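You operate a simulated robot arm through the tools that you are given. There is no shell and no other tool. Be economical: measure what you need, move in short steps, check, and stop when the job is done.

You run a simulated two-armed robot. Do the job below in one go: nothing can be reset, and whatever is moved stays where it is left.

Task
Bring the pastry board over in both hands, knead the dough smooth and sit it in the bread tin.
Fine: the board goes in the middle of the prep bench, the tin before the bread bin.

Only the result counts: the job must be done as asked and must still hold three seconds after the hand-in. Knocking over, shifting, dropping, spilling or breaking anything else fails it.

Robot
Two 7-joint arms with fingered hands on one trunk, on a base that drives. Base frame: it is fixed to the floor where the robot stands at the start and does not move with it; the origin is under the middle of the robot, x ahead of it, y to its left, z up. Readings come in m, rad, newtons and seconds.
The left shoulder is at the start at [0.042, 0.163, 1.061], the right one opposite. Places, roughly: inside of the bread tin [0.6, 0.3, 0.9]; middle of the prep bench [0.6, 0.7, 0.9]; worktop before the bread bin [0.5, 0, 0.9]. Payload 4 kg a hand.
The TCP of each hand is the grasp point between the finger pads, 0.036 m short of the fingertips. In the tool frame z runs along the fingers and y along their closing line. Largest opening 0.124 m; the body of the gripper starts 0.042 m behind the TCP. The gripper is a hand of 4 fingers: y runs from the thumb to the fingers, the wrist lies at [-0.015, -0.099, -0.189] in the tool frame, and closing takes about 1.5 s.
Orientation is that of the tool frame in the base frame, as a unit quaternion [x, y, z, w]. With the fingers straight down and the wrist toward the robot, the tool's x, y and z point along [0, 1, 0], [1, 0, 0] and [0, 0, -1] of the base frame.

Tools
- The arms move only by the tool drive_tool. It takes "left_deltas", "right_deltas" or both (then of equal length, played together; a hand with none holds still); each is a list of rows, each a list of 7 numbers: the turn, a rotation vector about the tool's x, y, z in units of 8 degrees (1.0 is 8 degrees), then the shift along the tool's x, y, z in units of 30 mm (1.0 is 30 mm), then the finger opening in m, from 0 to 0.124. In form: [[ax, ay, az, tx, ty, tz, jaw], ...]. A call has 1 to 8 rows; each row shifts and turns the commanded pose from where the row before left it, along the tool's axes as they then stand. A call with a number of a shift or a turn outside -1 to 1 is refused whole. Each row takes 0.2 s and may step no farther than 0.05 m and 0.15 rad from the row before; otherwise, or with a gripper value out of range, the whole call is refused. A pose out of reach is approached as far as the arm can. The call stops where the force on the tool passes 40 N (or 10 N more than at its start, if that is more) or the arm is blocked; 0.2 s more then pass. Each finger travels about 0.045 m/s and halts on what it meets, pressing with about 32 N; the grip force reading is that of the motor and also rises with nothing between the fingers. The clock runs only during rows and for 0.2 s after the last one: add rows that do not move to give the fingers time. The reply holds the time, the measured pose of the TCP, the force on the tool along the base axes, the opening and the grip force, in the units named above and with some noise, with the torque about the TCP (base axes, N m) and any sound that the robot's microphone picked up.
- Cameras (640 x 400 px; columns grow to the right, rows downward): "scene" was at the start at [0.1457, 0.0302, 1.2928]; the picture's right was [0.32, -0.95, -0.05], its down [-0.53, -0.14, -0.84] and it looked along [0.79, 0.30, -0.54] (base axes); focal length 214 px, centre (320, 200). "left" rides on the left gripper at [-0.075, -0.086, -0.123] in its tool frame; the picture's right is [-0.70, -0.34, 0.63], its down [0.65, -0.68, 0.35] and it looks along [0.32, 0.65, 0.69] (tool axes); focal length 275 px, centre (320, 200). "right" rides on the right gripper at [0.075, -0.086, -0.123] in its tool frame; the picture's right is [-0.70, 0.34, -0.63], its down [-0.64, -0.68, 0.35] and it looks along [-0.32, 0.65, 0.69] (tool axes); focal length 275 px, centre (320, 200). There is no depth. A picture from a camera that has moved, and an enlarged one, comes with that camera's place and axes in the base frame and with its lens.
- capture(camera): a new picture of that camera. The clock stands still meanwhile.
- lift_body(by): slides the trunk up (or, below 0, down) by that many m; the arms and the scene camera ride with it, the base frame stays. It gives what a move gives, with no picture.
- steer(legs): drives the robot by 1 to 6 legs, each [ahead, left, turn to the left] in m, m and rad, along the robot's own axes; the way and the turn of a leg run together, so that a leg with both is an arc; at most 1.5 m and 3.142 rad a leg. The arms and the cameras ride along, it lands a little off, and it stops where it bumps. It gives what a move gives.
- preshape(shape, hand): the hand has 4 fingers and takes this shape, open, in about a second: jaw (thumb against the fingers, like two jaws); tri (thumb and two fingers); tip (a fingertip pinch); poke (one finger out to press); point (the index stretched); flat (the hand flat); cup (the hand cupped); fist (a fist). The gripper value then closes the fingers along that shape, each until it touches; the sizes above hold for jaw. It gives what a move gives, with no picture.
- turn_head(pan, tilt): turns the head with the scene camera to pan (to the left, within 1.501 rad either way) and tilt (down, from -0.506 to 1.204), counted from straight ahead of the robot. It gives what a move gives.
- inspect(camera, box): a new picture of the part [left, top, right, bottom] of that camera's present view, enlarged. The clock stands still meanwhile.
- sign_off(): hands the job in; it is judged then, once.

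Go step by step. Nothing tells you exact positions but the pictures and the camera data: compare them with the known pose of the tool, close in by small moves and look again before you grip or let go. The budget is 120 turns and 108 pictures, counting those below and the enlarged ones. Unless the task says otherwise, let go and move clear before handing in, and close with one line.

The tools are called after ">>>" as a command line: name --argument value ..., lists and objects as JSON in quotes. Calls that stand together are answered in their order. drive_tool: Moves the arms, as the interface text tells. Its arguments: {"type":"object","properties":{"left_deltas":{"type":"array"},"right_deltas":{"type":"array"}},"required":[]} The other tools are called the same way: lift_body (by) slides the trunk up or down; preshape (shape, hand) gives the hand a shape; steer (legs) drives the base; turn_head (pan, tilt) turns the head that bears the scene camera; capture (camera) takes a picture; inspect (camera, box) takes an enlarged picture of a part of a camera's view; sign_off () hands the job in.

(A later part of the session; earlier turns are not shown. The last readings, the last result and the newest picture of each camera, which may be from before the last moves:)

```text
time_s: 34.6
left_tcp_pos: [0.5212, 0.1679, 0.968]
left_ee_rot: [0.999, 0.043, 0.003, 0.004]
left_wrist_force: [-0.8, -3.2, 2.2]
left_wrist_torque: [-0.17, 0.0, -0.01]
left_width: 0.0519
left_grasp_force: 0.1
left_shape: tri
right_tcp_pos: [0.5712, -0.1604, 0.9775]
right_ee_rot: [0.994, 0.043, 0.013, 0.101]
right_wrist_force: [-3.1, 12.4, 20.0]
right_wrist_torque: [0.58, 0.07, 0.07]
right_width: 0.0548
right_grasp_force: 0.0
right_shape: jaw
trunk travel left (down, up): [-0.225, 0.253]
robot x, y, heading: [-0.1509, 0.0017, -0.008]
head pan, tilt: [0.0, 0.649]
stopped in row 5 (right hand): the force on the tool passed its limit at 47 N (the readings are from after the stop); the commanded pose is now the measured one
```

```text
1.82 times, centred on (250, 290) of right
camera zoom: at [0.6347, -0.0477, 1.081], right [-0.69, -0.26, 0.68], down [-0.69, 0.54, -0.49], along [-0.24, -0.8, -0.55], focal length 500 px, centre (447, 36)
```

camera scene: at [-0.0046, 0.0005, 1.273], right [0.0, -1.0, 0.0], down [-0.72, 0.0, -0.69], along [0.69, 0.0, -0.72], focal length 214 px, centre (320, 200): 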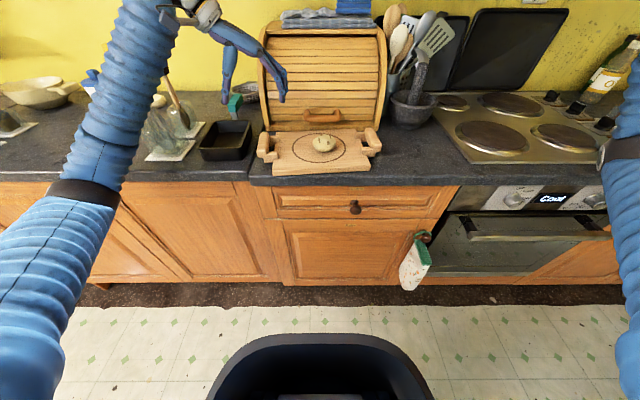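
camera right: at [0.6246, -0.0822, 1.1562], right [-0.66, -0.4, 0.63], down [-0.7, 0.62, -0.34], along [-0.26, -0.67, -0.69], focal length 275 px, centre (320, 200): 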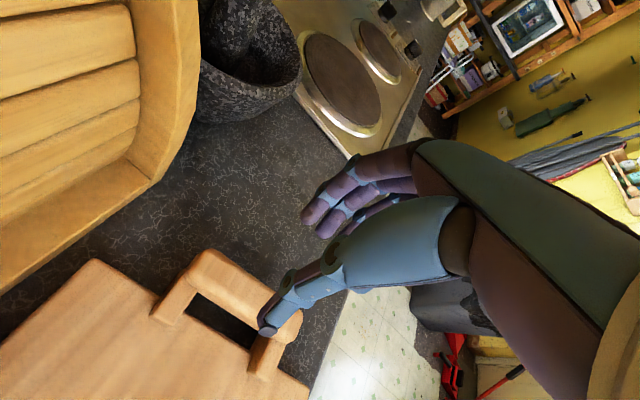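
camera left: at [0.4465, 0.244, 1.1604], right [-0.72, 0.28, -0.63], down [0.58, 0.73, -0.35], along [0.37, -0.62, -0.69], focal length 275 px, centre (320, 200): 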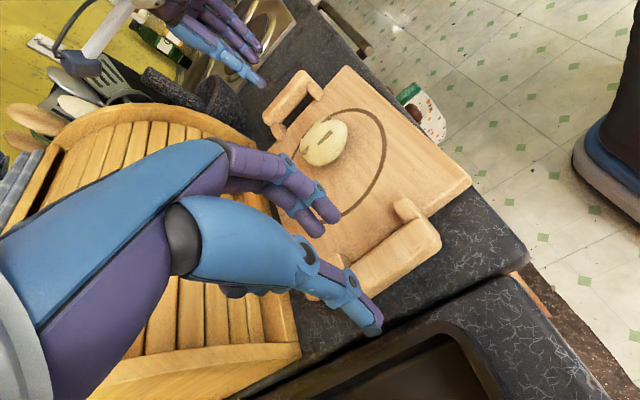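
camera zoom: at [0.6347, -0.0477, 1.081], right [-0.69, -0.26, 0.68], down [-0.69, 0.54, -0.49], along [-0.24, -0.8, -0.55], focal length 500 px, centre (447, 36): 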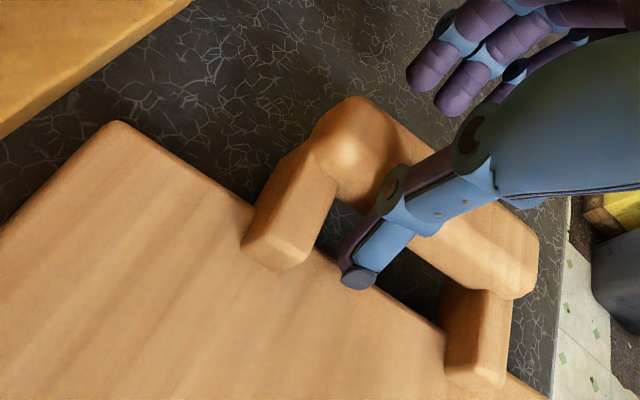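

The thumb is slanted across the gap. I lift clear, tilt another 12° and narrow further before trying again.

>>> drive_tool --right_deltas '[[0, 0, 0, 0, 0.2, -1, 0.046], [-0.75, 0, 0, 0, 0, 0, 0.046], [-0.75, 0, 0, 0, 0, 0, 0.046], [0, 0, 0, 0, 0, 0, 0.046]]'

>>> inspect --camera "right" --box '[120, 180, 380, 400]'

>>> inspect --camera "scene" --box '[330, 80, 430, 192]'

```text
time_s: 35.6
left_tcp_pos: [0.5219, 0.1677, 0.9684]
left_ee_rot: [0.999, 0.043, 0.003, 0.002]
left_wrist_force: [0.9, -5.0, -0.3]
left_wrist_torque: [-0.06, -0.04, 0.06]
left_width: 0.0522
left_grasp_force: 0.1
left_shape: tri
right_tcp_pos: [0.5714, -0.1609, 1.0061]
right_ee_rot: [0.978, 0.041, 0.016, 0.205]
right_wrist_force: [-0.9, 9.2, 8.9]
right_wrist_torque: [0.6, 0.06, -0.02]
right_width: 0.0528
right_grasp_force: 0.0
right_shape: jaw
trunk travel left (down, up): [-0.225, 0.253]
robot x, y, heading: [-0.1467, -0.0034, -0.006]
head pan, tilt: [0.0, 0.649]
```

```text
1.82 times, centred on (250, 290) of right
camera zoom: at [0.6337, -0.0291, 1.0838], right [-0.7, -0.12, 0.71], down [-0.68, 0.43, -0.6], along [-0.23, -0.9, -0.38], focal length 500 px, centre (447, 36)
```

zoom: 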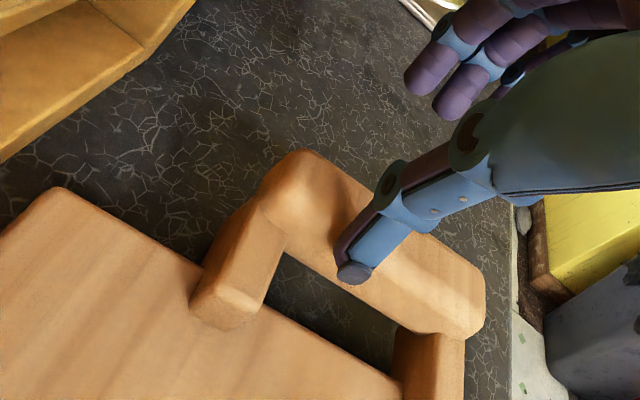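

```text
3.57 times, centred on (380, 136) of scene
camera zoom: at [-0.0058, 0.0004, 1.2732], right [0.0, -1.0, 0.0], down [-0.72, 0.0, -0.69], along [0.69, 0.0, -0.72], focal length 766 px, centre (106, 429)
```

zoom: 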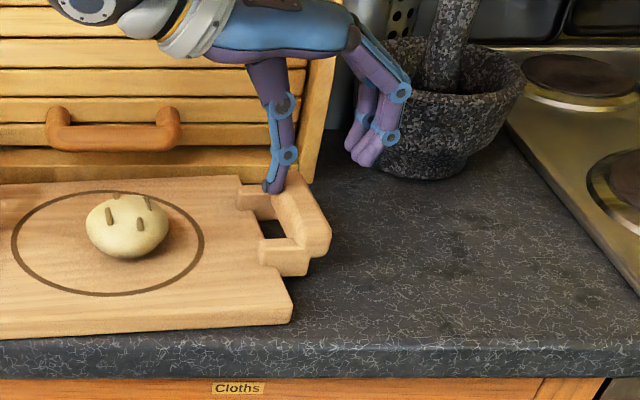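

Now the thumb is near-vertical but still brushing the bar's edge; lift 1 cm, shift 7 mm inward, descend in small steps.

>>> drive_tool --right_deltas '[[0, 0, 0, 0, 0.14, -0.3, 0.046], [0, 0, 0, 0, -0.21, -0.095, 0.046], [0, 0, 0, 0, 0, 0, 0.046], [0, 0, 0, 0, -0.163, 0.365, 0.046], [0, 0, 0, 0, -0.163, 0.365, 0.046], [0, 0, 0, 0, -0.163, 0.365, 0.046], [0, 0, 0, 0, -0.163, 0.365, 0.046]]'

>>> inspect --camera "right" --box '[120, 180, 380, 400]'

>>> inspect --camera "scene" --box '[330, 80, 430, 192]'

```text
time_s: 37.2
left_tcp_pos: [0.5216, 0.1662, 0.9673]
left_ee_rot: [0.999, 0.044, 0.003, 0.003]
left_wrist_force: [-0.6, -3.3, 0.3]
left_wrist_torque: [-0.11, 0.02, -0.01]
left_width: 0.0523
left_grasp_force: 0.0
left_shape: tri
right_tcp_pos: [0.5725, -0.1511, 0.9775]
right_ee_rot: [0.978, 0.041, 0.021, 0.203]
right_wrist_force: [-3.0, 9.3, 21.1]
right_wrist_torque: [0.45, 0.09, 0.04]
right_width: 0.0462
right_grasp_force: 0.0
right_shape: jaw
trunk travel left (down, up): [-0.225, 0.253]
robot x, y, heading: [-0.1484, 0.0024, -0.007]
head pan, tilt: [0.0, 0.649]
stopped in row 7 (right hand): the force on the tool passed its limit at 49 N (the readings are from after the stop); the commanded pose is now the measured one
```

```text
1.82 times, centred on (250, 290) of right
camera zoom: at [0.6342, -0.0192, 1.0569], right [-0.71, -0.12, 0.7], down [-0.67, 0.43, -0.61], along [-0.23, -0.9, -0.38], focal length 500 px, centre (447, 36)
```

zoom: 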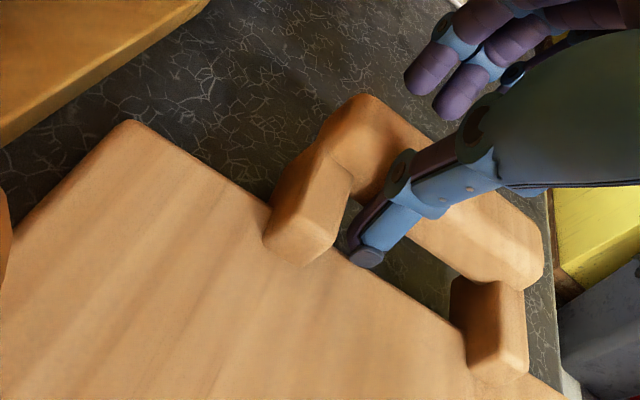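

```text
3.57 times, centred on (380, 136) of scene
camera zoom: at [-0.006, 0.0004, 1.2734], right [0.0, -1.0, 0.0], down [-0.72, 0.0, -0.69], along [0.69, 0.0, -0.72], focal length 766 px, centre (106, 429)
```

zoom: 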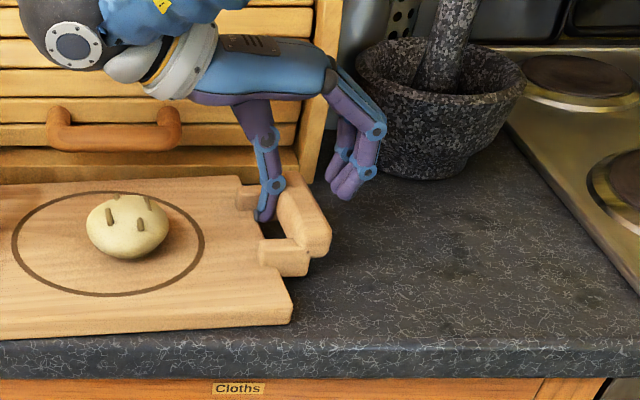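

The thumb tip is close to the rear post; I lift 1.5 cm, shift 13 mm forward-of-bench (toward me) and 3 mm outward, and lower again.

>>> drive_tool --right_deltas '[[0, 0, 0, 0, 0.2, -0.45, 0.046], [0, 0, 0, -0.43, 0.09, 0.04, 0.046], [0, 0, 0, 0, 0, 0, 0.046], [0, 0, 0, 0, -0.163, 0.365, 0.046], [0, 0, 0, 0, -0.163, 0.365, 0.046], [0, 0, 0, 0, -0.163, 0.365, 0.046]]'

>>> inspect --camera "right" --box '[120, 180, 380, 400]'

```text
time_s: 38.3
left_tcp_pos: [0.5214, 0.1671, 0.9668]
left_ee_rot: [0.999, 0.043, 0.003, 0.002]
left_wrist_force: [0.3, -4.4, 0.6]
left_wrist_torque: [-0.13, 0.03, 0.02]
left_width: 0.0522
left_grasp_force: 0.0
left_shape: tri
right_tcp_pos: [0.5608, -0.1534, 0.977]
right_ee_rot: [0.978, 0.041, 0.025, 0.205]
right_wrist_force: [-2.8, 8.2, 18.5]
right_wrist_torque: [0.39, 0.03, 0.05]
right_width: 0.0457
right_grasp_force: 0.1
right_shape: jaw
trunk travel left (down, up): [-0.225, 0.253]
robot x, y, heading: [-0.143, -0.0002, -0.007]
head pan, tilt: [0.0, 0.649]
stopped in row 5 (right hand): the force on the tool passed its limit at 48 N (the readings are from after the stop); the commanded pose is now the measured one
```

```text
1.82 times, centred on (250, 290) of right
camera zoom: at [0.6218, -0.0203, 1.0573], right [-0.71, -0.12, 0.69], down [-0.67, 0.43, -0.61], along [-0.22, -0.9, -0.38], focal length 500 px, centre (447, 36)
```

zoom: 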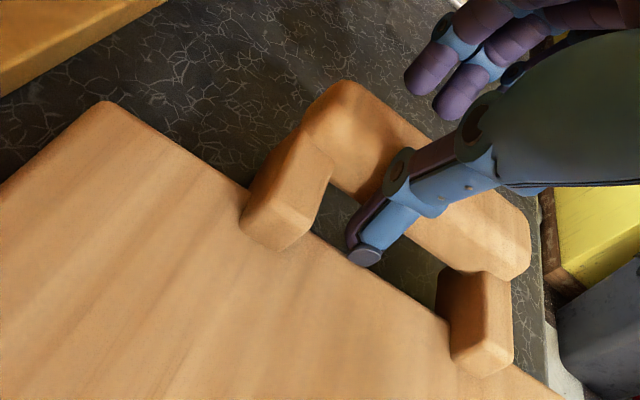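

The thumb knuckle seems to rest on the bar while its tip is already inside. I shift 6 mm inward, go 1 cm lower on both hands, then look before closing.

>>> drive_tool --left_deltas '[[0, 0, 0, 0, 0, 0, 0.05], [0, 0, 0, 0, 0, 0, 0.05], [0, 0, 0, 0, 0, 0.2, 0.05], [0, 0, 0, 0, 0, 0.2, 0.05]]' --right_deltas '[[0, 0, 0, 0, 0.07, -0.18, 0.048], [0, 0, 0, 0, -0.18, -0.08, 0.048], [0, 0, 0, 0, -0.11, 0.24, 0.048], [0, 0, 0, 0, -0.11, 0.24, 0.048]]'

>>> inspect --camera "right" --box '[120, 180, 380, 400]'

>>> inspect --camera "scene" --box '[230, 80, 410, 192]'

```text
time_s: 39.3
left_tcp_pos: [0.5217, 0.168, 0.9624]
left_ee_rot: [0.999, 0.044, 0.007, 0.004]
left_wrist_force: [0.1, -4.9, 15.2]
left_wrist_torque: [-0.67, -0.11, -0.05]
left_width: 0.0524
left_grasp_force: 0.0
left_shape: tri
right_tcp_pos: [0.5613, -0.1443, 0.978]
right_ee_rot: [0.978, 0.04, 0.029, 0.204]
right_wrist_force: [-2.2, 6.0, 25.6]
right_wrist_torque: [0.8, 0.04, 0.01]
right_width: 0.0458
right_grasp_force: 0.1
right_shape: jaw
trunk travel left (down, up): [-0.225, 0.253]
robot x, y, heading: [-0.1444, -0.0018, 0.0]
head pan, tilt: [0.0, 0.649]
stopped in row 4 (right hand): the force on the tool passed its limit at 48 N (the readings are from after the stop); the commanded pose is now the measured one
```

```text
1.82 times, centred on (250, 290) of right
camera zoom: at [0.6206, -0.0136, 1.0575], right [-0.72, -0.12, 0.69], down [-0.66, 0.43, -0.62], along [-0.22, -0.9, -0.39], focal length 500 px, centre (447, 36)
```

zoom: 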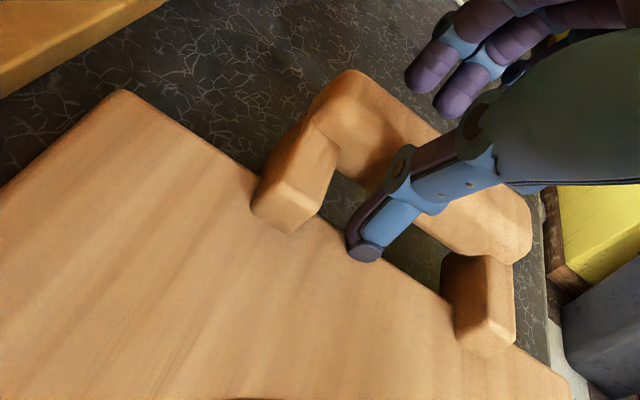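

```text
3.56 times, centred on (320, 136) of scene
camera zoom: at [-0.007, 0.0002, 1.2739], right [0.0, -1.0, 0.0], down [-0.72, 0.0, -0.7], along [0.7, 0.0, -0.72], focal length 763 px, centre (320, 428)
```

zoom: 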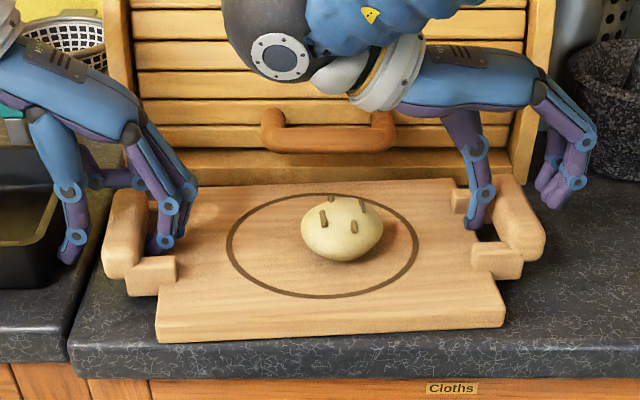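

The fingertips are evidently already resting on the board's edge (its top is ~0.93), which is deep enough around the bars. I untilt the right hand to ~6°, reopen it a bit, set it over the bar the same way, and check before closing.

>>> drive_tool --left_deltas '[[0, 0, 0, 0, 0, -0.1, 0.05], [0, 0, 0, 0, 0, 0, 0.05], [0, 0, 0, 0, 0, 0, 0.05], [0, 0, 0, 0, 0, 0, 0.05], [0, 0, 0, 0, 0, 0, 0.05], [0, 0, 0, 0, 0, 0, 0.05], [0, 0, 0, 0, 0, 0, 0.05]]' --right_deltas '[[0, 0, 0, 0, 0.4, -0.91, 0.066], [0.75, 0, 0, 0, 0, 0, 0.066], [0.75, 0, 0, 0, 0, 0, 0.066], [0.75, 0, 0, 0, 0, 0, 0.066], [0, 0, 0, 0, 0.62, -0.06, 0.066], [0, 0, 0, 0, -0.05, 0.55, 0.066], [0, 0, 0, 0, -0.05, 0.55, 0.066]]'

>>> inspect --camera "right" --box '[120, 180, 380, 400]'

>>> inspect --camera "scene" --box '[230, 80, 410, 192]'

```text
time_s: 40.9
left_tcp_pos: [0.5221, 0.1664, 0.9618]
left_ee_rot: [0.999, 0.044, 0.005, 0.003]
left_wrist_force: [-2.5, -4.7, 10.0]
left_wrist_torque: [-0.48, -0.06, -0.09]
left_width: 0.0524
left_grasp_force: 0.2
left_shape: tri
right_tcp_pos: [0.5626, -0.1657, 0.9753]
right_ee_rot: [0.998, 0.044, 0.021, 0.049]
right_wrist_force: [-0.3, 1.0, 8.4]
right_wrist_torque: [0.25, -0.03, 0.0]
right_width: 0.0664
right_grasp_force: 0.0
right_shape: jaw
trunk travel left (down, up): [-0.225, 0.253]
robot x, y, heading: [-0.1514, 0.0003, -0.003]
head pan, tilt: [0.0, 0.649]
```

```text
1.82 times, centred on (250, 290) of right
camera zoom: at [0.6245, -0.064, 1.0914], right [-0.69, -0.34, 0.64], down [-0.68, 0.58, -0.44], along [-0.23, -0.74, -0.64], focal length 500 px, centre (447, 36)
```

zoom: 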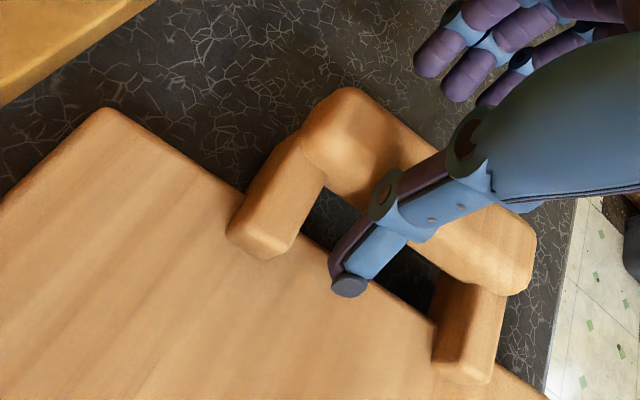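

```text
3.56 times, centred on (320, 136) of scene
camera zoom: at [-0.0066, 0.0001, 1.2735], right [0.0, -1.0, 0.0], down [-0.72, 0.0, -0.7], along [0.7, 0.0, -0.72], focal length 763 px, centre (320, 428)
```

zoom: 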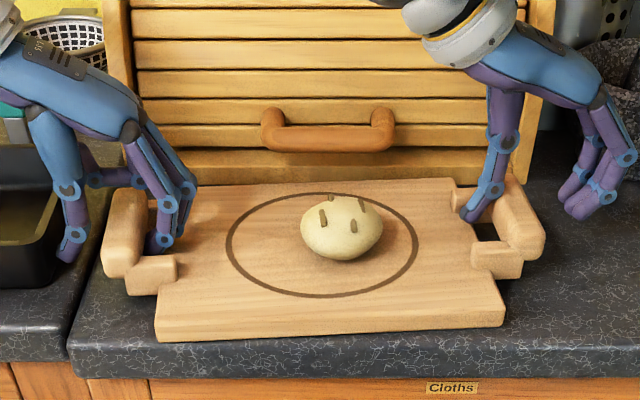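

Both hands straddle their bars. I close both slowly.

>>> drive_tool --left_deltas '[[0, 0, 0, 0, 0.1, -0.03, 0.045], [0, 0, 0, 0, 0.1, 0, 0.04], [0, 0, 0, 0, 0, 0, 0.03], [0, 0, 0, 0, 0, 0, 0.02], [0, 0, 0, 0, 0, 0, 0.01], [0, 0, 0, 0, 0, 0, 0.0], [0, 0, 0, 0, 0, 0, 0.0], [0, 0, 0, 0, 0, 0, 0.0]]' --right_deltas '[[0, 0, 0, 0, -0.1, 0, 0.055], [0, 0, 0, 0, -0.07, 0, 0.045], [0, 0, 0, 0, 0, 0, 0.03], [0, 0, 0, 0, 0, 0, 0.02], [0, 0, 0, 0, 0, 0, 0.01], [0, 0, 0, 0, 0, 0, 0.0], [0, 0, 0, 0, 0, 0, 0.0], [0, 0, 0, 0, 0, 0, 0.0]]'

>>> inspect --camera "left" --box '[220, 130, 480, 380]'

>>> inspect --camera "right" --box '[120, 180, 380, 400]'

>>> inspect --camera "scene" --box '[230, 80, 410, 192]'

```text
time_s: 42.7
left_tcp_pos: [0.5246, 0.1624, 0.9638]
left_ee_rot: [0.999, 0.044, 0.005, 0.003]
left_wrist_force: [0.1, 1.2, 2.4]
left_wrist_torque: [-0.97, -0.07, -0.15]
left_width: 0.0351
left_grasp_force: 31.8
left_shape: tri
right_tcp_pos: [0.5629, -0.1603, 0.9742]
right_ee_rot: [0.998, 0.044, 0.02, 0.049]
right_wrist_force: [-0.7, 6.0, 17.1]
right_wrist_torque: [-0.04, -0.06, 0.15]
right_width: 0.0324
right_grasp_force: 32.0
right_shape: jaw
trunk travel left (down, up): [-0.225, 0.253]
robot x, y, heading: [-0.1478, -0.0005, -0.001]
head pan, tilt: [0.0, 0.649]
```

```text
1.60 times, centred on (350, 255) of left
camera zoom: at [0.4405, 0.241, 1.0849], right [-0.72, 0.27, -0.64], down [0.58, 0.73, -0.35], along [0.38, -0.62, -0.68], focal length 440 px, centre (272, 112)
```

zoom: 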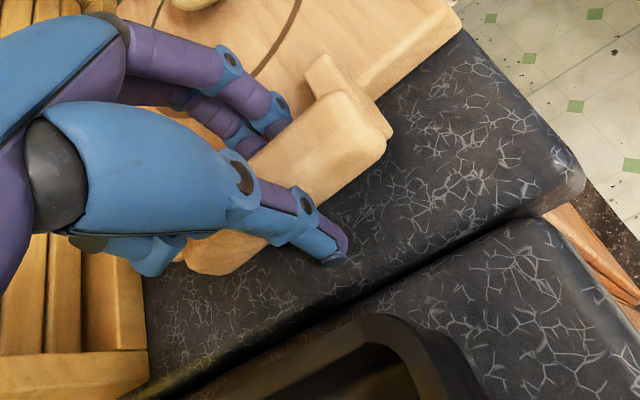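

```text
1.82 times, centred on (250, 290) of right
camera zoom: at [0.6242, -0.0579, 1.0898], right [-0.69, -0.34, 0.64], down [-0.68, 0.58, -0.44], along [-0.23, -0.74, -0.63], focal length 500 px, centre (447, 36)
```

zoom: 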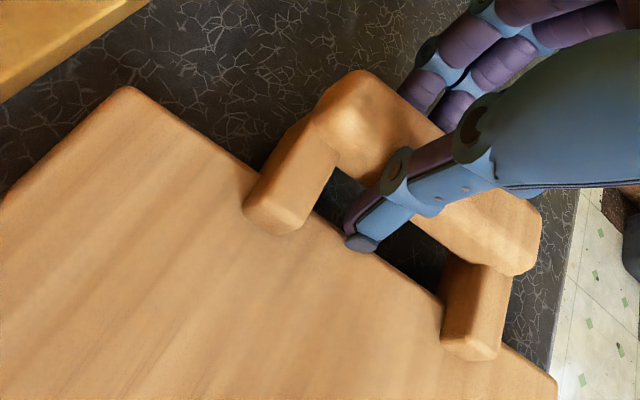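

```text
3.56 times, centred on (320, 136) of scene
camera zoom: at [-0.0062, 0.0011, 1.2733], right [0.0, -1.0, 0.0], down [-0.72, 0.0, -0.7], along [0.7, 0.0, -0.72], focal length 763 px, centre (320, 428)
```

zoom: 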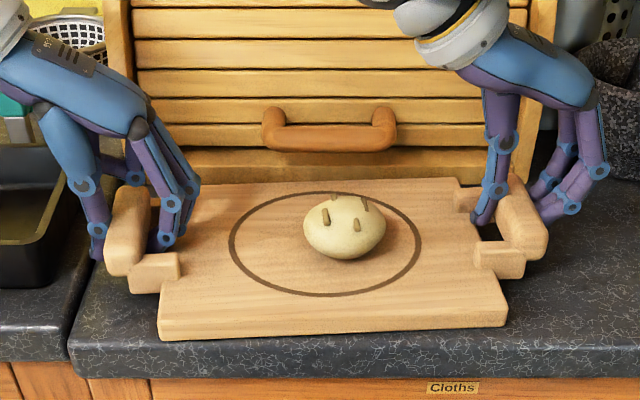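

Both grips hold at bar width (0.035/0.032, 32 N). I test-lift 3 cm.

>>> drive_tool --left_deltas '[[0, 0, 0, 0, 0, -0.25, 0.0], [0, 0, 0, 0, 0, -0.25, 0.0], [0, 0, 0, 0, 0, -0.25, 0.0], [0, 0, 0, 0, 0, -0.25, 0.0], [0, 0, 0, 0, 0, 0, 0.0]]' --right_deltas '[[0, 0, 0, 0, 0.025, -0.25, 0.0], [0, 0, 0, 0, 0.025, -0.25, 0.0], [0, 0, 0, 0, 0.025, -0.25, 0.0], [0, 0, 0, 0, 0.025, -0.25, 0.0], [0, 0, 0, 0, 0, 0, 0.0]]'

>>> capture --camera "scene"

```text
time_s: 43.9
left_tcp_pos: [0.5254, 0.1611, 0.9901]
left_ee_rot: [0.999, 0.045, 0.003, 0.003]
left_wrist_force: [-0.5, -2.1, -0.6]
left_wrist_torque: [-1.07, -0.02, -0.2]
left_width: 0.0348
left_grasp_force: 31.6
left_shape: tri
right_tcp_pos: [0.563, -0.1597, 1.0026]
right_ee_rot: [0.998, 0.044, 0.019, 0.049]
right_wrist_force: [-1.8, 2.5, -11.3]
right_wrist_torque: [-0.35, 0.04, 0.13]
right_width: 0.0314
right_grasp_force: 32.1
right_shape: jaw
trunk travel left (down, up): [-0.225, 0.253]
robot x, y, heading: [-0.1452, 0.0044, -0.003]
head pan, tilt: [0.0, 0.649]
```

```text
68 pictures are left
camera scene: at [-0.0041, 0.0002, 1.2728], right [0.0, -1.0, 0.0], down [-0.72, 0.0, -0.69], along [0.69, 0.0, -0.72], focal length 214 px, centre (320, 200)
```

scene: 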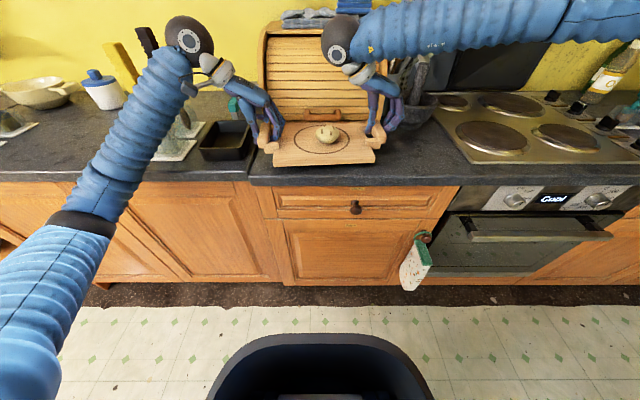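

>>> inspect --camera "scene" --box '[230, 80, 410, 192]'

```text
3.56 times, centred on (320, 136) of scene
camera zoom: at [-0.0041, 0.0002, 1.2728], right [0.0, -1.0, 0.0], down [-0.72, 0.0, -0.69], along [0.69, 0.0, -0.72], focal length 763 px, centre (320, 428)
```

zoom: 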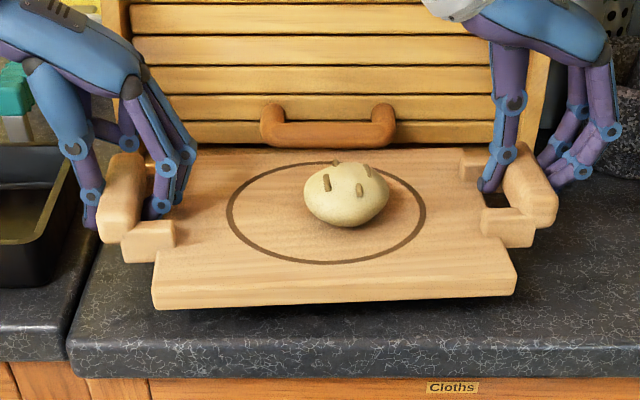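

The board is off the counter and level, dough in the ring. I lift the trunk 8 cm, back away, and slide left.

>>> lift_body --by 0.08

>>> steer --legs '[[-0.32, 0, 0], [0, 0.73, 0]]'

>>> capture --camera "scene"

```text
time_s: 45.1
left_tcp_pos: [0.5246, 0.1628, 1.0713]
left_ee_rot: [0.999, 0.044, 0.002, 0.002]
left_wrist_force: [-0.6, -2.6, -2.7]
left_wrist_torque: [-0.95, -0.14, -0.08]
left_width: 0.0349
left_grasp_force: 32.3
left_shape: tri
right_tcp_pos: [0.5628, -0.1601, 1.0808]
right_ee_rot: [0.998, 0.045, 0.02, 0.049]
right_wrist_force: [-0.7, 1.7, -9.6]
right_wrist_torque: [-0.24, -0.08, 0.12]
right_width: 0.0312
right_grasp_force: 31.8
right_shape: jaw
trunk travel left (down, up): [-0.305, 0.173]
robot x, y, heading: [-0.147, 0.0, -0.005]
head pan, tilt: [0.0, 0.649]
```

```text
time_s: 50.9
left_tcp_pos: [0.2065, 0.8874, 1.0714]
left_ee_rot: [0.999, 0.037, 0.004, 0.003]
left_wrist_force: [0.3, -2.0, -0.9]
left_wrist_torque: [-0.98, -0.11, -0.09]
left_width: 0.0347
left_grasp_force: 31.8
left_shape: tri
right_tcp_pos: [0.2387, 0.5652, 1.0823]
right_ee_rot: [0.998, 0.036, 0.019, 0.049]
right_wrist_force: [-0.4, 2.7, -10.5]
right_wrist_torque: [-0.23, -0.08, 0.15]
right_width: 0.0312
right_grasp_force: 32.0
right_shape: jaw
trunk travel left (down, up): [-0.305, 0.173]
robot x, y, heading: [-0.4672, 0.7371, -0.021]
head pan, tilt: [0.0, 0.649]
```

```text
66 pictures are left
camera scene: at [-0.3593, 0.7351, 1.3645], right [-0.02, -1.0, 0.0], down [-0.66, 0.01, -0.75], along [0.75, -0.01, -0.66], focal length 214 px, centre (320, 200)
```

scene: 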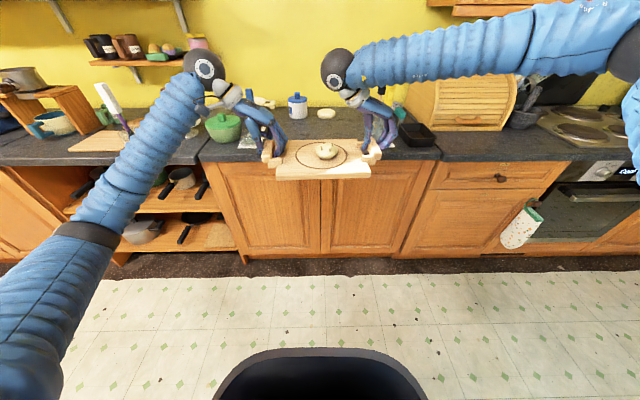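

Board carried fine; board centre now ≈(0.22, 0.726). I check the landing area.

>>> inspect --camera "scene" --box '[200, 70, 450, 226]'

```text
2.56 times, centred on (325, 148) of scene
camera zoom: at [-0.3593, 0.7351, 1.3645], right [-0.02, -1.0, 0.0], down [-0.66, 0.01, -0.75], along [0.75, -0.01, -0.66], focal length 549 px, centre (307, 333)
```

zoom: 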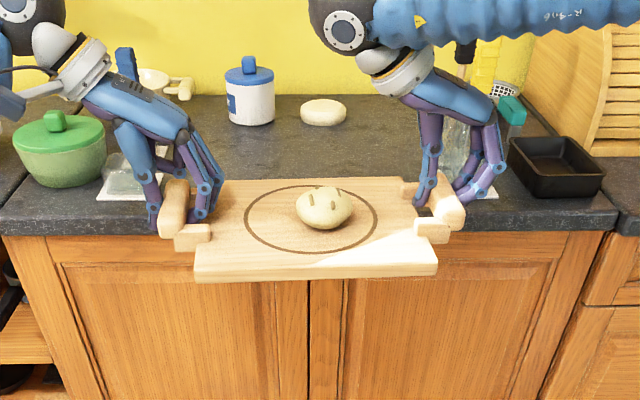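

Free room is between y≈0.51 (whisk) and y≈0.99 (left coaster), so I aim for centre y≈0.74. Drive in.

>>> steer --legs '[[0, 0.028, 0.02], [0.35, 0, 0]]'

>>> inspect --camera "scene" --box '[200, 60, 450, 216]'

```text
time_s: 53.5
left_tcp_pos: [0.5501, 0.9318, 1.0716]
left_ee_rot: [0.999, 0.048, 0.003, 0.003]
left_wrist_force: [-0.3, -2.1, -2.0]
left_wrist_torque: [-0.95, -0.14, -0.08]
left_width: 0.0347
left_grasp_force: 32.1
left_shape: tri
right_tcp_pos: [0.5903, 0.6107, 1.0813]
right_ee_rot: [0.997, 0.049, 0.019, 0.048]
right_wrist_force: [-0.3, 2.9, -9.4]
right_wrist_torque: [-0.27, -0.1, 0.08]
right_width: 0.0313
right_grasp_force: 32.2
right_shape: jaw
trunk travel left (down, up): [-0.305, 0.173]
robot x, y, heading: [-0.1207, 0.7638, 0.007]
head pan, tilt: [0.0, 0.649]
```

```text
2.56 times, centred on (325, 138) of scene
camera zoom: at [-0.0105, 0.7661, 1.3645], right [0.01, -1.0, 0.0], down [-0.66, 0.0, -0.75], along [0.75, 0.0, -0.66], focal length 549 px, centre (307, 359)
```

zoom: 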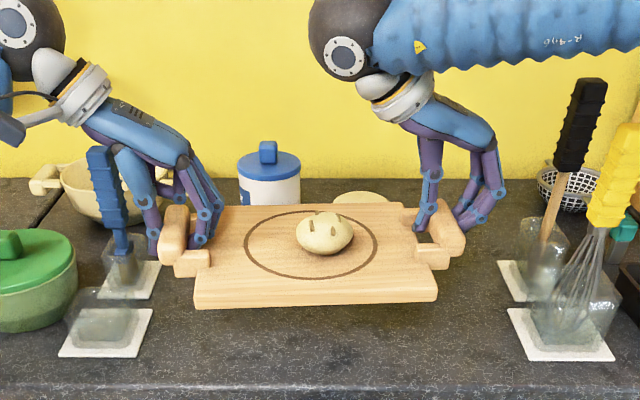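

Free band is y 0.49–0.985, so centre ≈0.74; I shift right 3 cm and lower the trunk 8 cm.

>>> steer --legs '[[0, -0.031, 0]]'

>>> lift_body --by -0.07

>>> capture --camera "scene"

```text
time_s: 54.4
left_tcp_pos: [0.5482, 0.8995, 1.0724]
left_ee_rot: [0.999, 0.048, 0.003, 0.002]
left_wrist_force: [0.3, -3.1, -1.1]
left_wrist_torque: [-0.9, -0.14, -0.12]
left_width: 0.0346
left_grasp_force: 32.3
left_shape: tri
right_tcp_pos: [0.59, 0.5781, 1.0824]
right_ee_rot: [0.997, 0.049, 0.02, 0.048]
right_wrist_force: [-0.7, 1.5, -10.1]
right_wrist_torque: [-0.27, -0.08, 0.13]
right_width: 0.0312
right_grasp_force: 32.5
right_shape: jaw
trunk travel left (down, up): [-0.305, 0.173]
robot x, y, heading: [-0.1202, 0.7327, 0.007]
head pan, tilt: [0.0, 0.649]
```

```text
time_s: 55.5
left_tcp_pos: [0.5493, 0.9011, 1.0037]
left_ee_rot: [0.999, 0.048, 0.005, 0.004]
left_wrist_force: [-0.3, -1.6, 0.0]
left_wrist_torque: [-0.92, -0.16, -0.05]
left_width: 0.0346
left_grasp_force: 31.8
left_shape: tri
right_tcp_pos: [0.5895, 0.5797, 1.0137]
right_ee_rot: [0.997, 0.049, 0.021, 0.048]
right_wrist_force: [-0.2, 2.3, -7.9]
right_wrist_torque: [-0.22, -0.07, 0.13]
right_width: 0.0311
right_grasp_force: 31.9
right_shape: jaw
trunk travel left (down, up): [-0.235, 0.243]
robot x, y, heading: [-0.1194, 0.7342, 0.003]
head pan, tilt: [0.0, 0.649]
```

```text
63 pictures are left
camera scene: at [0.0164, 0.7349, 1.2852], right [0.01, -1.0, 0.0], down [-0.71, 0.0, -0.7], along [0.7, 0.0, -0.71], focal length 214 px, centre (320, 200)
```

scene: 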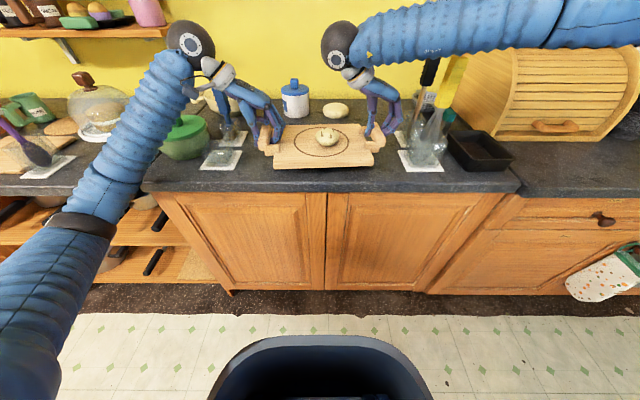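

Positioned well; I nudge forward 2 cm and lower with the arms until it touches.

>>> steer --legs '[[0.02, -0.01, 0]]'

>>> drive_tool --left_deltas '[[0, 0, 0, 0, 0, 0.35, 0.0], [0, 0, 0, 0, 0, 0.35, 0.0], [0, 0, 0, 0, 0, 0.25, 0.0], [0, 0, 0, 0, 0, 0.2, 0.0], [0, 0, 0, 0, 0, 0.1, 0.0]]' --right_deltas '[[0, 0, 0, 0, -0.035, 0.35, 0.0], [0, 0, 0, 0, -0.035, 0.35, 0.0], [0, 0, 0, 0, -0.025, 0.25, 0.0], [0, 0, 0, 0, -0.02, 0.2, 0.0], [0, 0, 0, 0, -0.01, 0.1, 0.0]]'

>>> inspect --camera "scene" --box '[190, 70, 460, 210]'

```text
time_s: 56.3
left_tcp_pos: [0.5696, 0.8897, 1.0016]
left_ee_rot: [0.999, 0.048, 0.002, 0.003]
left_wrist_force: [1.5, -2.3, -1.4]
left_wrist_torque: [-0.88, -0.1, -0.11]
left_width: 0.0347
left_grasp_force: 31.8
left_shape: tri
right_tcp_pos: [0.6109, 0.5672, 1.0099]
right_ee_rot: [0.997, 0.049, 0.019, 0.048]
right_wrist_force: [-0.5, 2.4, -9.3]
right_wrist_torque: [-0.24, -0.03, 0.16]
right_width: 0.031
right_grasp_force: 32.1
right_shape: jaw
trunk travel left (down, up): [-0.235, 0.243]
robot x, y, heading: [-0.1009, 0.7225, 0.006]
head pan, tilt: [0.0, 0.649]
```

```text
time_s: 57.5
left_tcp_pos: [0.5693, 0.8891, 0.9653]
left_ee_rot: [0.999, 0.048, 0.005, 0.003]
left_wrist_force: [-1.2, 1.8, -0.4]
left_wrist_torque: [-0.83, -0.07, -0.11]
left_width: 0.0346
left_grasp_force: 32.0
left_shape: tri
right_tcp_pos: [0.6117, 0.5693, 0.9751]
right_ee_rot: [0.997, 0.047, 0.02, 0.049]
right_wrist_force: [1.8, -1.4, 0.1]
right_wrist_torque: [-0.42, -0.05, 0.15]
right_width: 0.031
right_grasp_force: 31.9
right_shape: jaw
trunk travel left (down, up): [-0.235, 0.243]
robot x, y, heading: [-0.0991, 0.7238, 0.004]
head pan, tilt: [0.0, 0.649]
```

```text
2.37 times, centred on (325, 140) of scene
camera zoom: at [0.0365, 0.7252, 1.2852], right [0.0, -1.0, 0.0], down [-0.71, 0.0, -0.7], along [0.7, 0.0, -0.71], focal length 508 px, centre (308, 342)
```

zoom: 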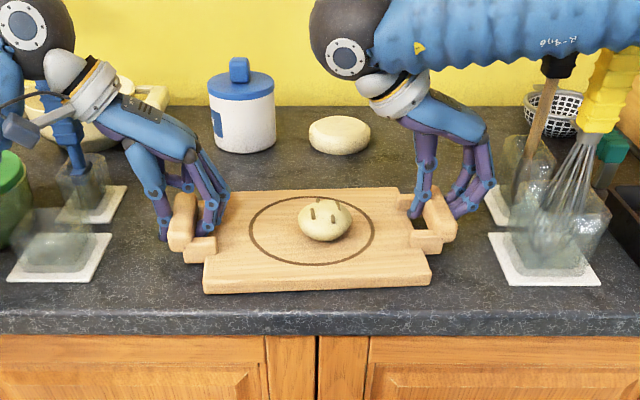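

The board rests on the bench. I open both hands just enough and rise straight up.

>>> drive_tool --left_deltas '[[0, 0, 0, 0, 0, 0, 0.045], [0, 0, 0, 0, 0, 0, 0.055], [0, 0, 0, 0, 0, 0, 0.055], [0, 0, 0, 0, 0, -0.4, 0.055], [0, 0, 0, 0, 0, -0.7, 0.055], [0, 0, 0, 0, 0, -1, 0.055], [0, 0, 0, 0, 0, -1, 0.055], [0, 0, 0, 0, 0, -1, 0.055]]' --right_deltas '[[0, 0, 0, 0, 0, 0, 0.045], [0, 0, 0, 0, 0, 0, 0.055], [0, 0, 0, 0, 0, 0, 0.055], [0, 0, 0, 0, 0.04, -0.4, 0.055], [0, 0, 0, 0, 0.07, -0.7, 0.055], [0, 0, 0, 0, 0.1, -1, 0.055], [0, 0, 0, 0, 0.1, -1, 0.055], [0, 0, 0, 0, 0.1, -1, 0.055]]'

>>> inspect --camera "scene" --box '[190, 70, 460, 210]'

```text
time_s: 59.3
left_tcp_pos: [0.5664, 0.8883, 1.0904]
left_ee_rot: [0.999, 0.047, 0.005, 0.003]
left_wrist_force: [0.1, -1.0, -0.2]
left_wrist_torque: [-0.01, 0.01, 0.01]
left_width: 0.0549
left_grasp_force: 0.1
left_shape: tri
right_tcp_pos: [0.6065, 0.571, 1.0979]
right_ee_rot: [0.997, 0.048, 0.019, 0.049]
right_wrist_force: [-0.8, -0.1, 0.3]
right_wrist_torque: [-0.02, -0.02, 0.02]
right_width: 0.0549
right_grasp_force: 0.1
right_shape: jaw
trunk travel left (down, up): [-0.235, 0.243]
robot x, y, heading: [-0.1013, 0.7286, 0.005]
head pan, tilt: [0.0, 0.649]
```

```text
2.37 times, centred on (325, 140) of scene
camera zoom: at [0.035, 0.7251, 1.2853], right [0.0, -1.0, 0.0], down [-0.71, 0.0, -0.7], along [0.7, 0.0, -0.71], focal length 508 px, centre (308, 342)
```

zoom: 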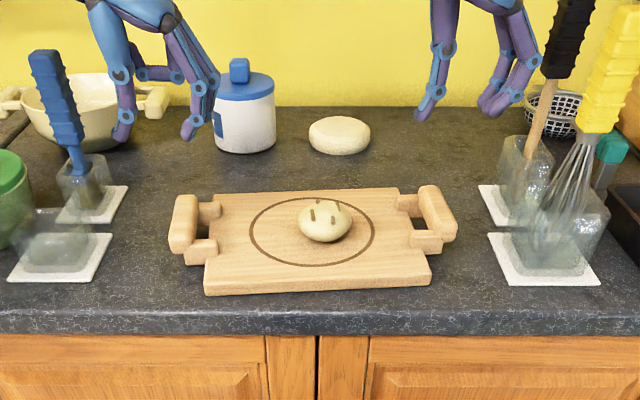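

Board is placed with the dough on it. I raise the left hand out of the way, bring the right hand over the dough and turn it back with its wrist toward me.

>>> drive_tool --left_deltas '[[0, 0, 0, 0, 0, -1, 0.055], [0, 0, 0, 0, 0, -1, 0.055], [0, 0, 0, 0, 0, -1, 0.055], [0, 0, 0, 0, 0, 0, 0.055], [0, 0, 0, 0, 0, 0, 0.055], [0, 0, 0, 0, 0, 0, 0.055], [0, 0, 0, 0, 0, 0, 0.055], [0, 0, 0, 0, 0, 0, 0.055]]' --right_deltas '[[0.37, 0, 0, 0, 0, -1, 0.055], [0.37, 0, 0, 0, 0, -1, 0.055], [0, 0, 0, -0.3, -1, 0, 0.055], [0, 0, 0, -0.3, -1, 0, 0.055], [0, 0, 0, -0.3, -1, 0, 0.055], [0, 0, 0, -0.3, -1, 0, 0.055], [0, 0, -1, 0, 0, 0, 0.055], [0, 0, -1, 0, 0, 0, 0.055]]'

>>> drive_tool --right_deltas '[[0, 0, -1, 0, 0, 0, 0.055], [0, 0, -1, 0, 0, 0, 0.055], [0, 0, -1, 0, 0, 0, 0.055], [0, 0, -1, 0, 0, 0, 0.055], [0, 0, -1, 0, 0, 0, 0.055], [0, 0, -1, 0, 0, 0, 0.055], [0, 0, -1, 0, 0, 0, 0.055], [0, 0, -1, 0, 0, 0, 0.055]]'

>>> preshape --hand "right" --shape "fist"

>>> capture --camera "scene"

>>> capture --camera "right"

```text
time_s: 61.1
left_tcp_pos: [0.5659, 0.8912, 1.1776]
left_ee_rot: [0.999, 0.048, 0.004, 0.003]
left_wrist_force: [0.0, -0.3, -0.3]
left_wrist_torque: [0.02, 0.02, 0.01]
left_width: 0.0548
left_grasp_force: 0.1
left_shape: tri
right_tcp_pos: [0.5565, 0.6892, 1.1567]
right_ee_rot: [0.982, 0.189, 0.016, 0.0]
right_wrist_force: [-0.2, 0.7, 0.4]
right_wrist_torque: [0.0, -0.02, 0.02]
right_width: 0.055
right_grasp_force: 0.0
right_shape: jaw
trunk travel left (down, up): [-0.235, 0.243]
robot x, y, heading: [-0.0981, 0.7212, 0.004]
head pan, tilt: [0.0, 0.649]
```

```text
time_s: 62.9
left_tcp_pos: [0.5655, 0.8901, 1.1776]
left_ee_rot: [0.999, 0.049, 0.003, 0.004]
left_wrist_force: [0.3, 0.6, 1.2]
left_wrist_torque: [0.02, -0.02, 0.06]
left_width: 0.0548
left_grasp_force: 0.1
left_shape: tri
right_tcp_pos: [0.5568, 0.6886, 1.1557]
right_ee_rot: [0.733, 0.68, 0.016, 0.008]
right_wrist_force: [-0.5, -0.6, -0.5]
right_wrist_torque: [-0.01, -0.01, -0.02]
right_width: 0.0548
right_grasp_force: 0.0
right_shape: jaw
trunk travel left (down, up): [-0.235, 0.243]
robot x, y, heading: [-0.097, 0.7258, 0.001]
head pan, tilt: [0.0, 0.649]
```

```text
time_s: 63.8
left_tcp_pos: [0.5651, 0.8905, 1.1788]
left_ee_rot: [0.999, 0.048, 0.003, 0.004]
left_wrist_force: [0.2, -0.3, -0.5]
left_wrist_torque: [0.03, 0.01, -0.02]
left_width: 0.0547
left_grasp_force: 0.1
left_shape: tri
right_tcp_pos: [0.5561, 0.6893, 1.1565]
right_ee_rot: [0.734, 0.679, 0.015, 0.009]
right_wrist_force: [0.0, -0.1, -0.5]
right_wrist_torque: [0.01, 0.0, 0.0]
right_width: 0.0002
right_grasp_force: 0.0
right_shape: fist
trunk travel left (down, up): [-0.235, 0.243]
robot x, y, heading: [-0.0999, 0.725, 0.008]
head pan, tilt: [0.0, 0.649]
```

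```text
60 pictures are left
camera scene: at [0.0365, 0.7251, 1.2849], right [0.0, -1.0, 0.0], down [-0.71, 0.0, -0.7], along [0.7, 0.0, -0.71], focal length 214 px, centre (320, 200)
```

scene: 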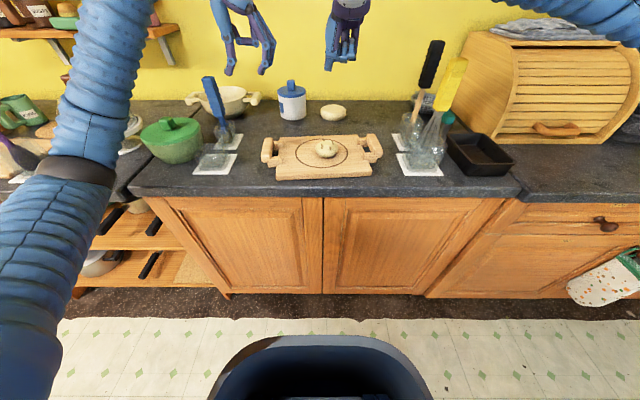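

```text
59 pictures are left
camera right: at [0.4726, 0.7673, 1.2766], right [0.26, -0.72, 0.64], down [-0.72, -0.59, -0.37], along [0.65, -0.36, -0.67], focal length 275 px, centre (320, 200)
```

right: 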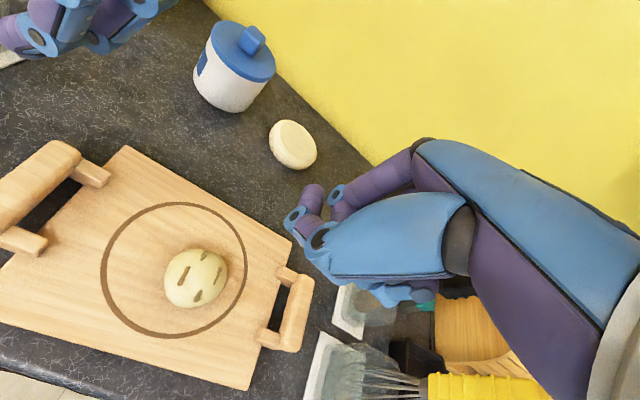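

Dough centre ≈(0.575, 0.705). I bring the fist above it and press down slowly.

>>> drive_tool --right_deltas '[[0, 0, 0, 0.3, 0.55, 0, 0], [0, 0, 0, 0, 0, 1, 0], [0, 0, 0, 0, 0, 1, 0], [0, 0, 0, 0, 0, 1, 0], [0, 0, 0, 0, 0, 1, 0], [0, 0, 0, 0, 0, 1, 0]]'

>>> inspect --camera "scene" --box '[240, 90, 410, 196]'

```text
time_s: 65.2
left_tcp_pos: [0.5663, 0.8908, 1.1771]
left_ee_rot: [0.999, 0.048, 0.003, 0.003]
left_wrist_force: [0.1, -0.3, 0.3]
left_wrist_torque: [0.01, -0.01, 0.02]
left_width: 0.0549
left_grasp_force: 0.1
left_shape: tri
right_tcp_pos: [0.5777, 0.6982, 1.0071]
right_ee_rot: [0.734, 0.679, 0.015, 0.01]
right_wrist_force: [0.4, -0.2, 0.2]
right_wrist_torque: [-0.04, 0.03, 0.0]
right_width: 0.0
right_grasp_force: 0.1
right_shape: fist
trunk travel left (down, up): [-0.235, 0.243]
robot x, y, heading: [-0.1014, 0.7239, 0.005]
head pan, tilt: [0.0, 0.649]
```

```text
3.76 times, centred on (325, 143) of scene
camera zoom: at [0.037, 0.7249, 1.2848], right [0.0, -1.0, 0.0], down [-0.71, 0.0, -0.7], along [0.7, 0.0, -0.71], focal length 807 px, centre (301, 415)
```

zoom: 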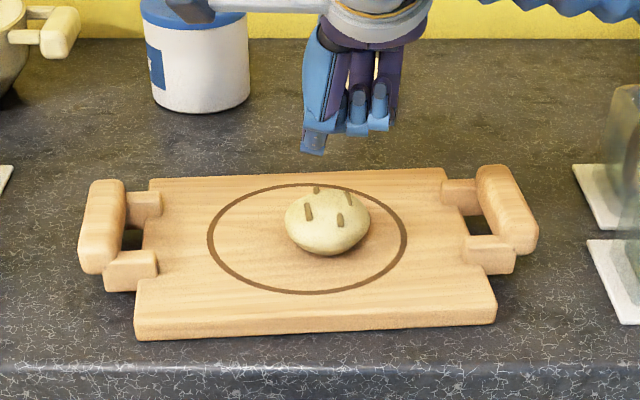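

The fist is centred above the dough about 4 cm up. Press down gently.

>>> drive_tool --right_deltas '[[0, 0, 0, 0, 0, 0.5, 0], [0, 0, 0, 0, 0, 0.5, 0], [0, 0, 0, 0, 0, 0.3, 0], [0, 0, 0, 0, 0, 0.3, 0], [0, 0, 0, 0, 0, 0.2, 0], [0, 0, 0, 0, 0, 0.2, 0], [0, 0, 0, 0, 0, 0.2, 0]]'

>>> inspect --camera "scene" --box '[240, 90, 410, 196]'

```text
time_s: 66.3
left_tcp_pos: [0.5644, 0.8902, 1.1781]
left_ee_rot: [0.999, 0.047, 0.006, 0.002]
left_wrist_force: [0.6, 0.5, -0.5]
left_wrist_torque: [0.0, 0.02, 0.01]
left_width: 0.0548
left_grasp_force: 0.1
left_shape: tri
right_tcp_pos: [0.5798, 0.6993, 0.9648]
right_ee_rot: [0.733, 0.68, 0.022, 0.01]
right_wrist_force: [-8.3, -3.3, 32.3]
right_wrist_torque: [0.67, -0.25, 0.15]
right_width: 0.0001
right_grasp_force: 0.2
right_shape: fist
trunk travel left (down, up): [-0.235, 0.243]
robot x, y, heading: [-0.0996, 0.7271, 0.003]
head pan, tilt: [0.0, 0.649]
stopped in row 5 (right hand): the force on the tool passed its limit at 50 N (the readings are from after the stop); the commanded pose is now the measured one
```

```text
3.76 times, centred on (325, 143) of scene
camera zoom: at [0.0349, 0.7247, 1.2854], right [0.0, -1.0, 0.0], down [-0.71, 0.0, -0.7], along [0.7, 0.0, -0.71], focal length 807 px, centre (301, 415)
```

zoom: 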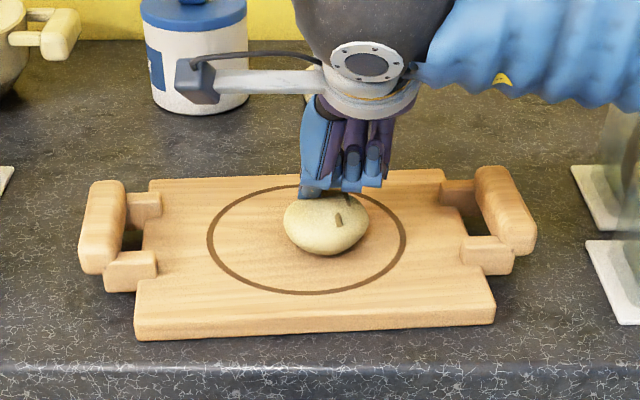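

Contact was on the back-left of the dough. I lift to see what changed.

>>> drive_tool --right_deltas '[[0, 0, 0, 0, 0, -1, 0], [0, 0, 0, 0, 0, -1, 0], [0, 0, 0, -0.3, -0.7, -0.5, 0]]'

>>> inspect --camera "scene" --box '[240, 90, 410, 196]'

```text
time_s: 67.1
left_tcp_pos: [0.5653, 0.8905, 1.1779]
left_ee_rot: [0.999, 0.048, 0.004, 0.002]
left_wrist_force: [0.7, -0.5, 0.5]
left_wrist_torque: [0.02, 0.0, 0.03]
left_width: 0.0548
left_grasp_force: 0.1
left_shape: tri
right_tcp_pos: [0.5551, 0.6907, 1.0335]
right_ee_rot: [0.733, 0.679, 0.019, 0.009]
right_wrist_force: [-0.3, -0.4, -0.3]
right_wrist_torque: [-0.02, 0.02, 0.01]
right_width: 0.0
right_grasp_force: 0.1
right_shape: fist
trunk travel left (down, up): [-0.235, 0.243]
robot x, y, heading: [-0.0998, 0.7248, 0.003]
head pan, tilt: [0.0, 0.649]
```

```text
3.76 times, centred on (325, 143) of scene
camera zoom: at [0.036, 0.7246, 1.2849], right [0.0, -1.0, 0.0], down [-0.71, 0.0, -0.7], along [0.7, 0.0, -0.71], focal length 807 px, centre (301, 415)
```

zoom: 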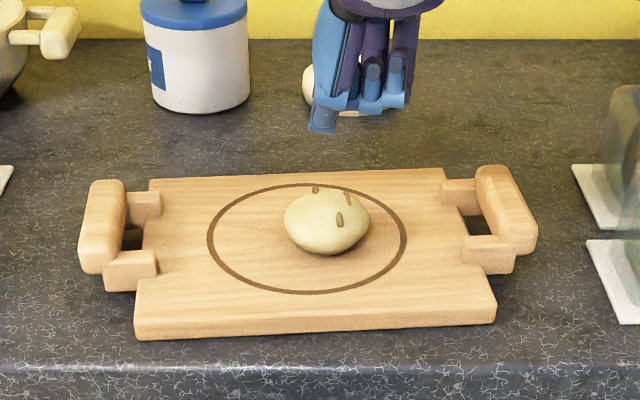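

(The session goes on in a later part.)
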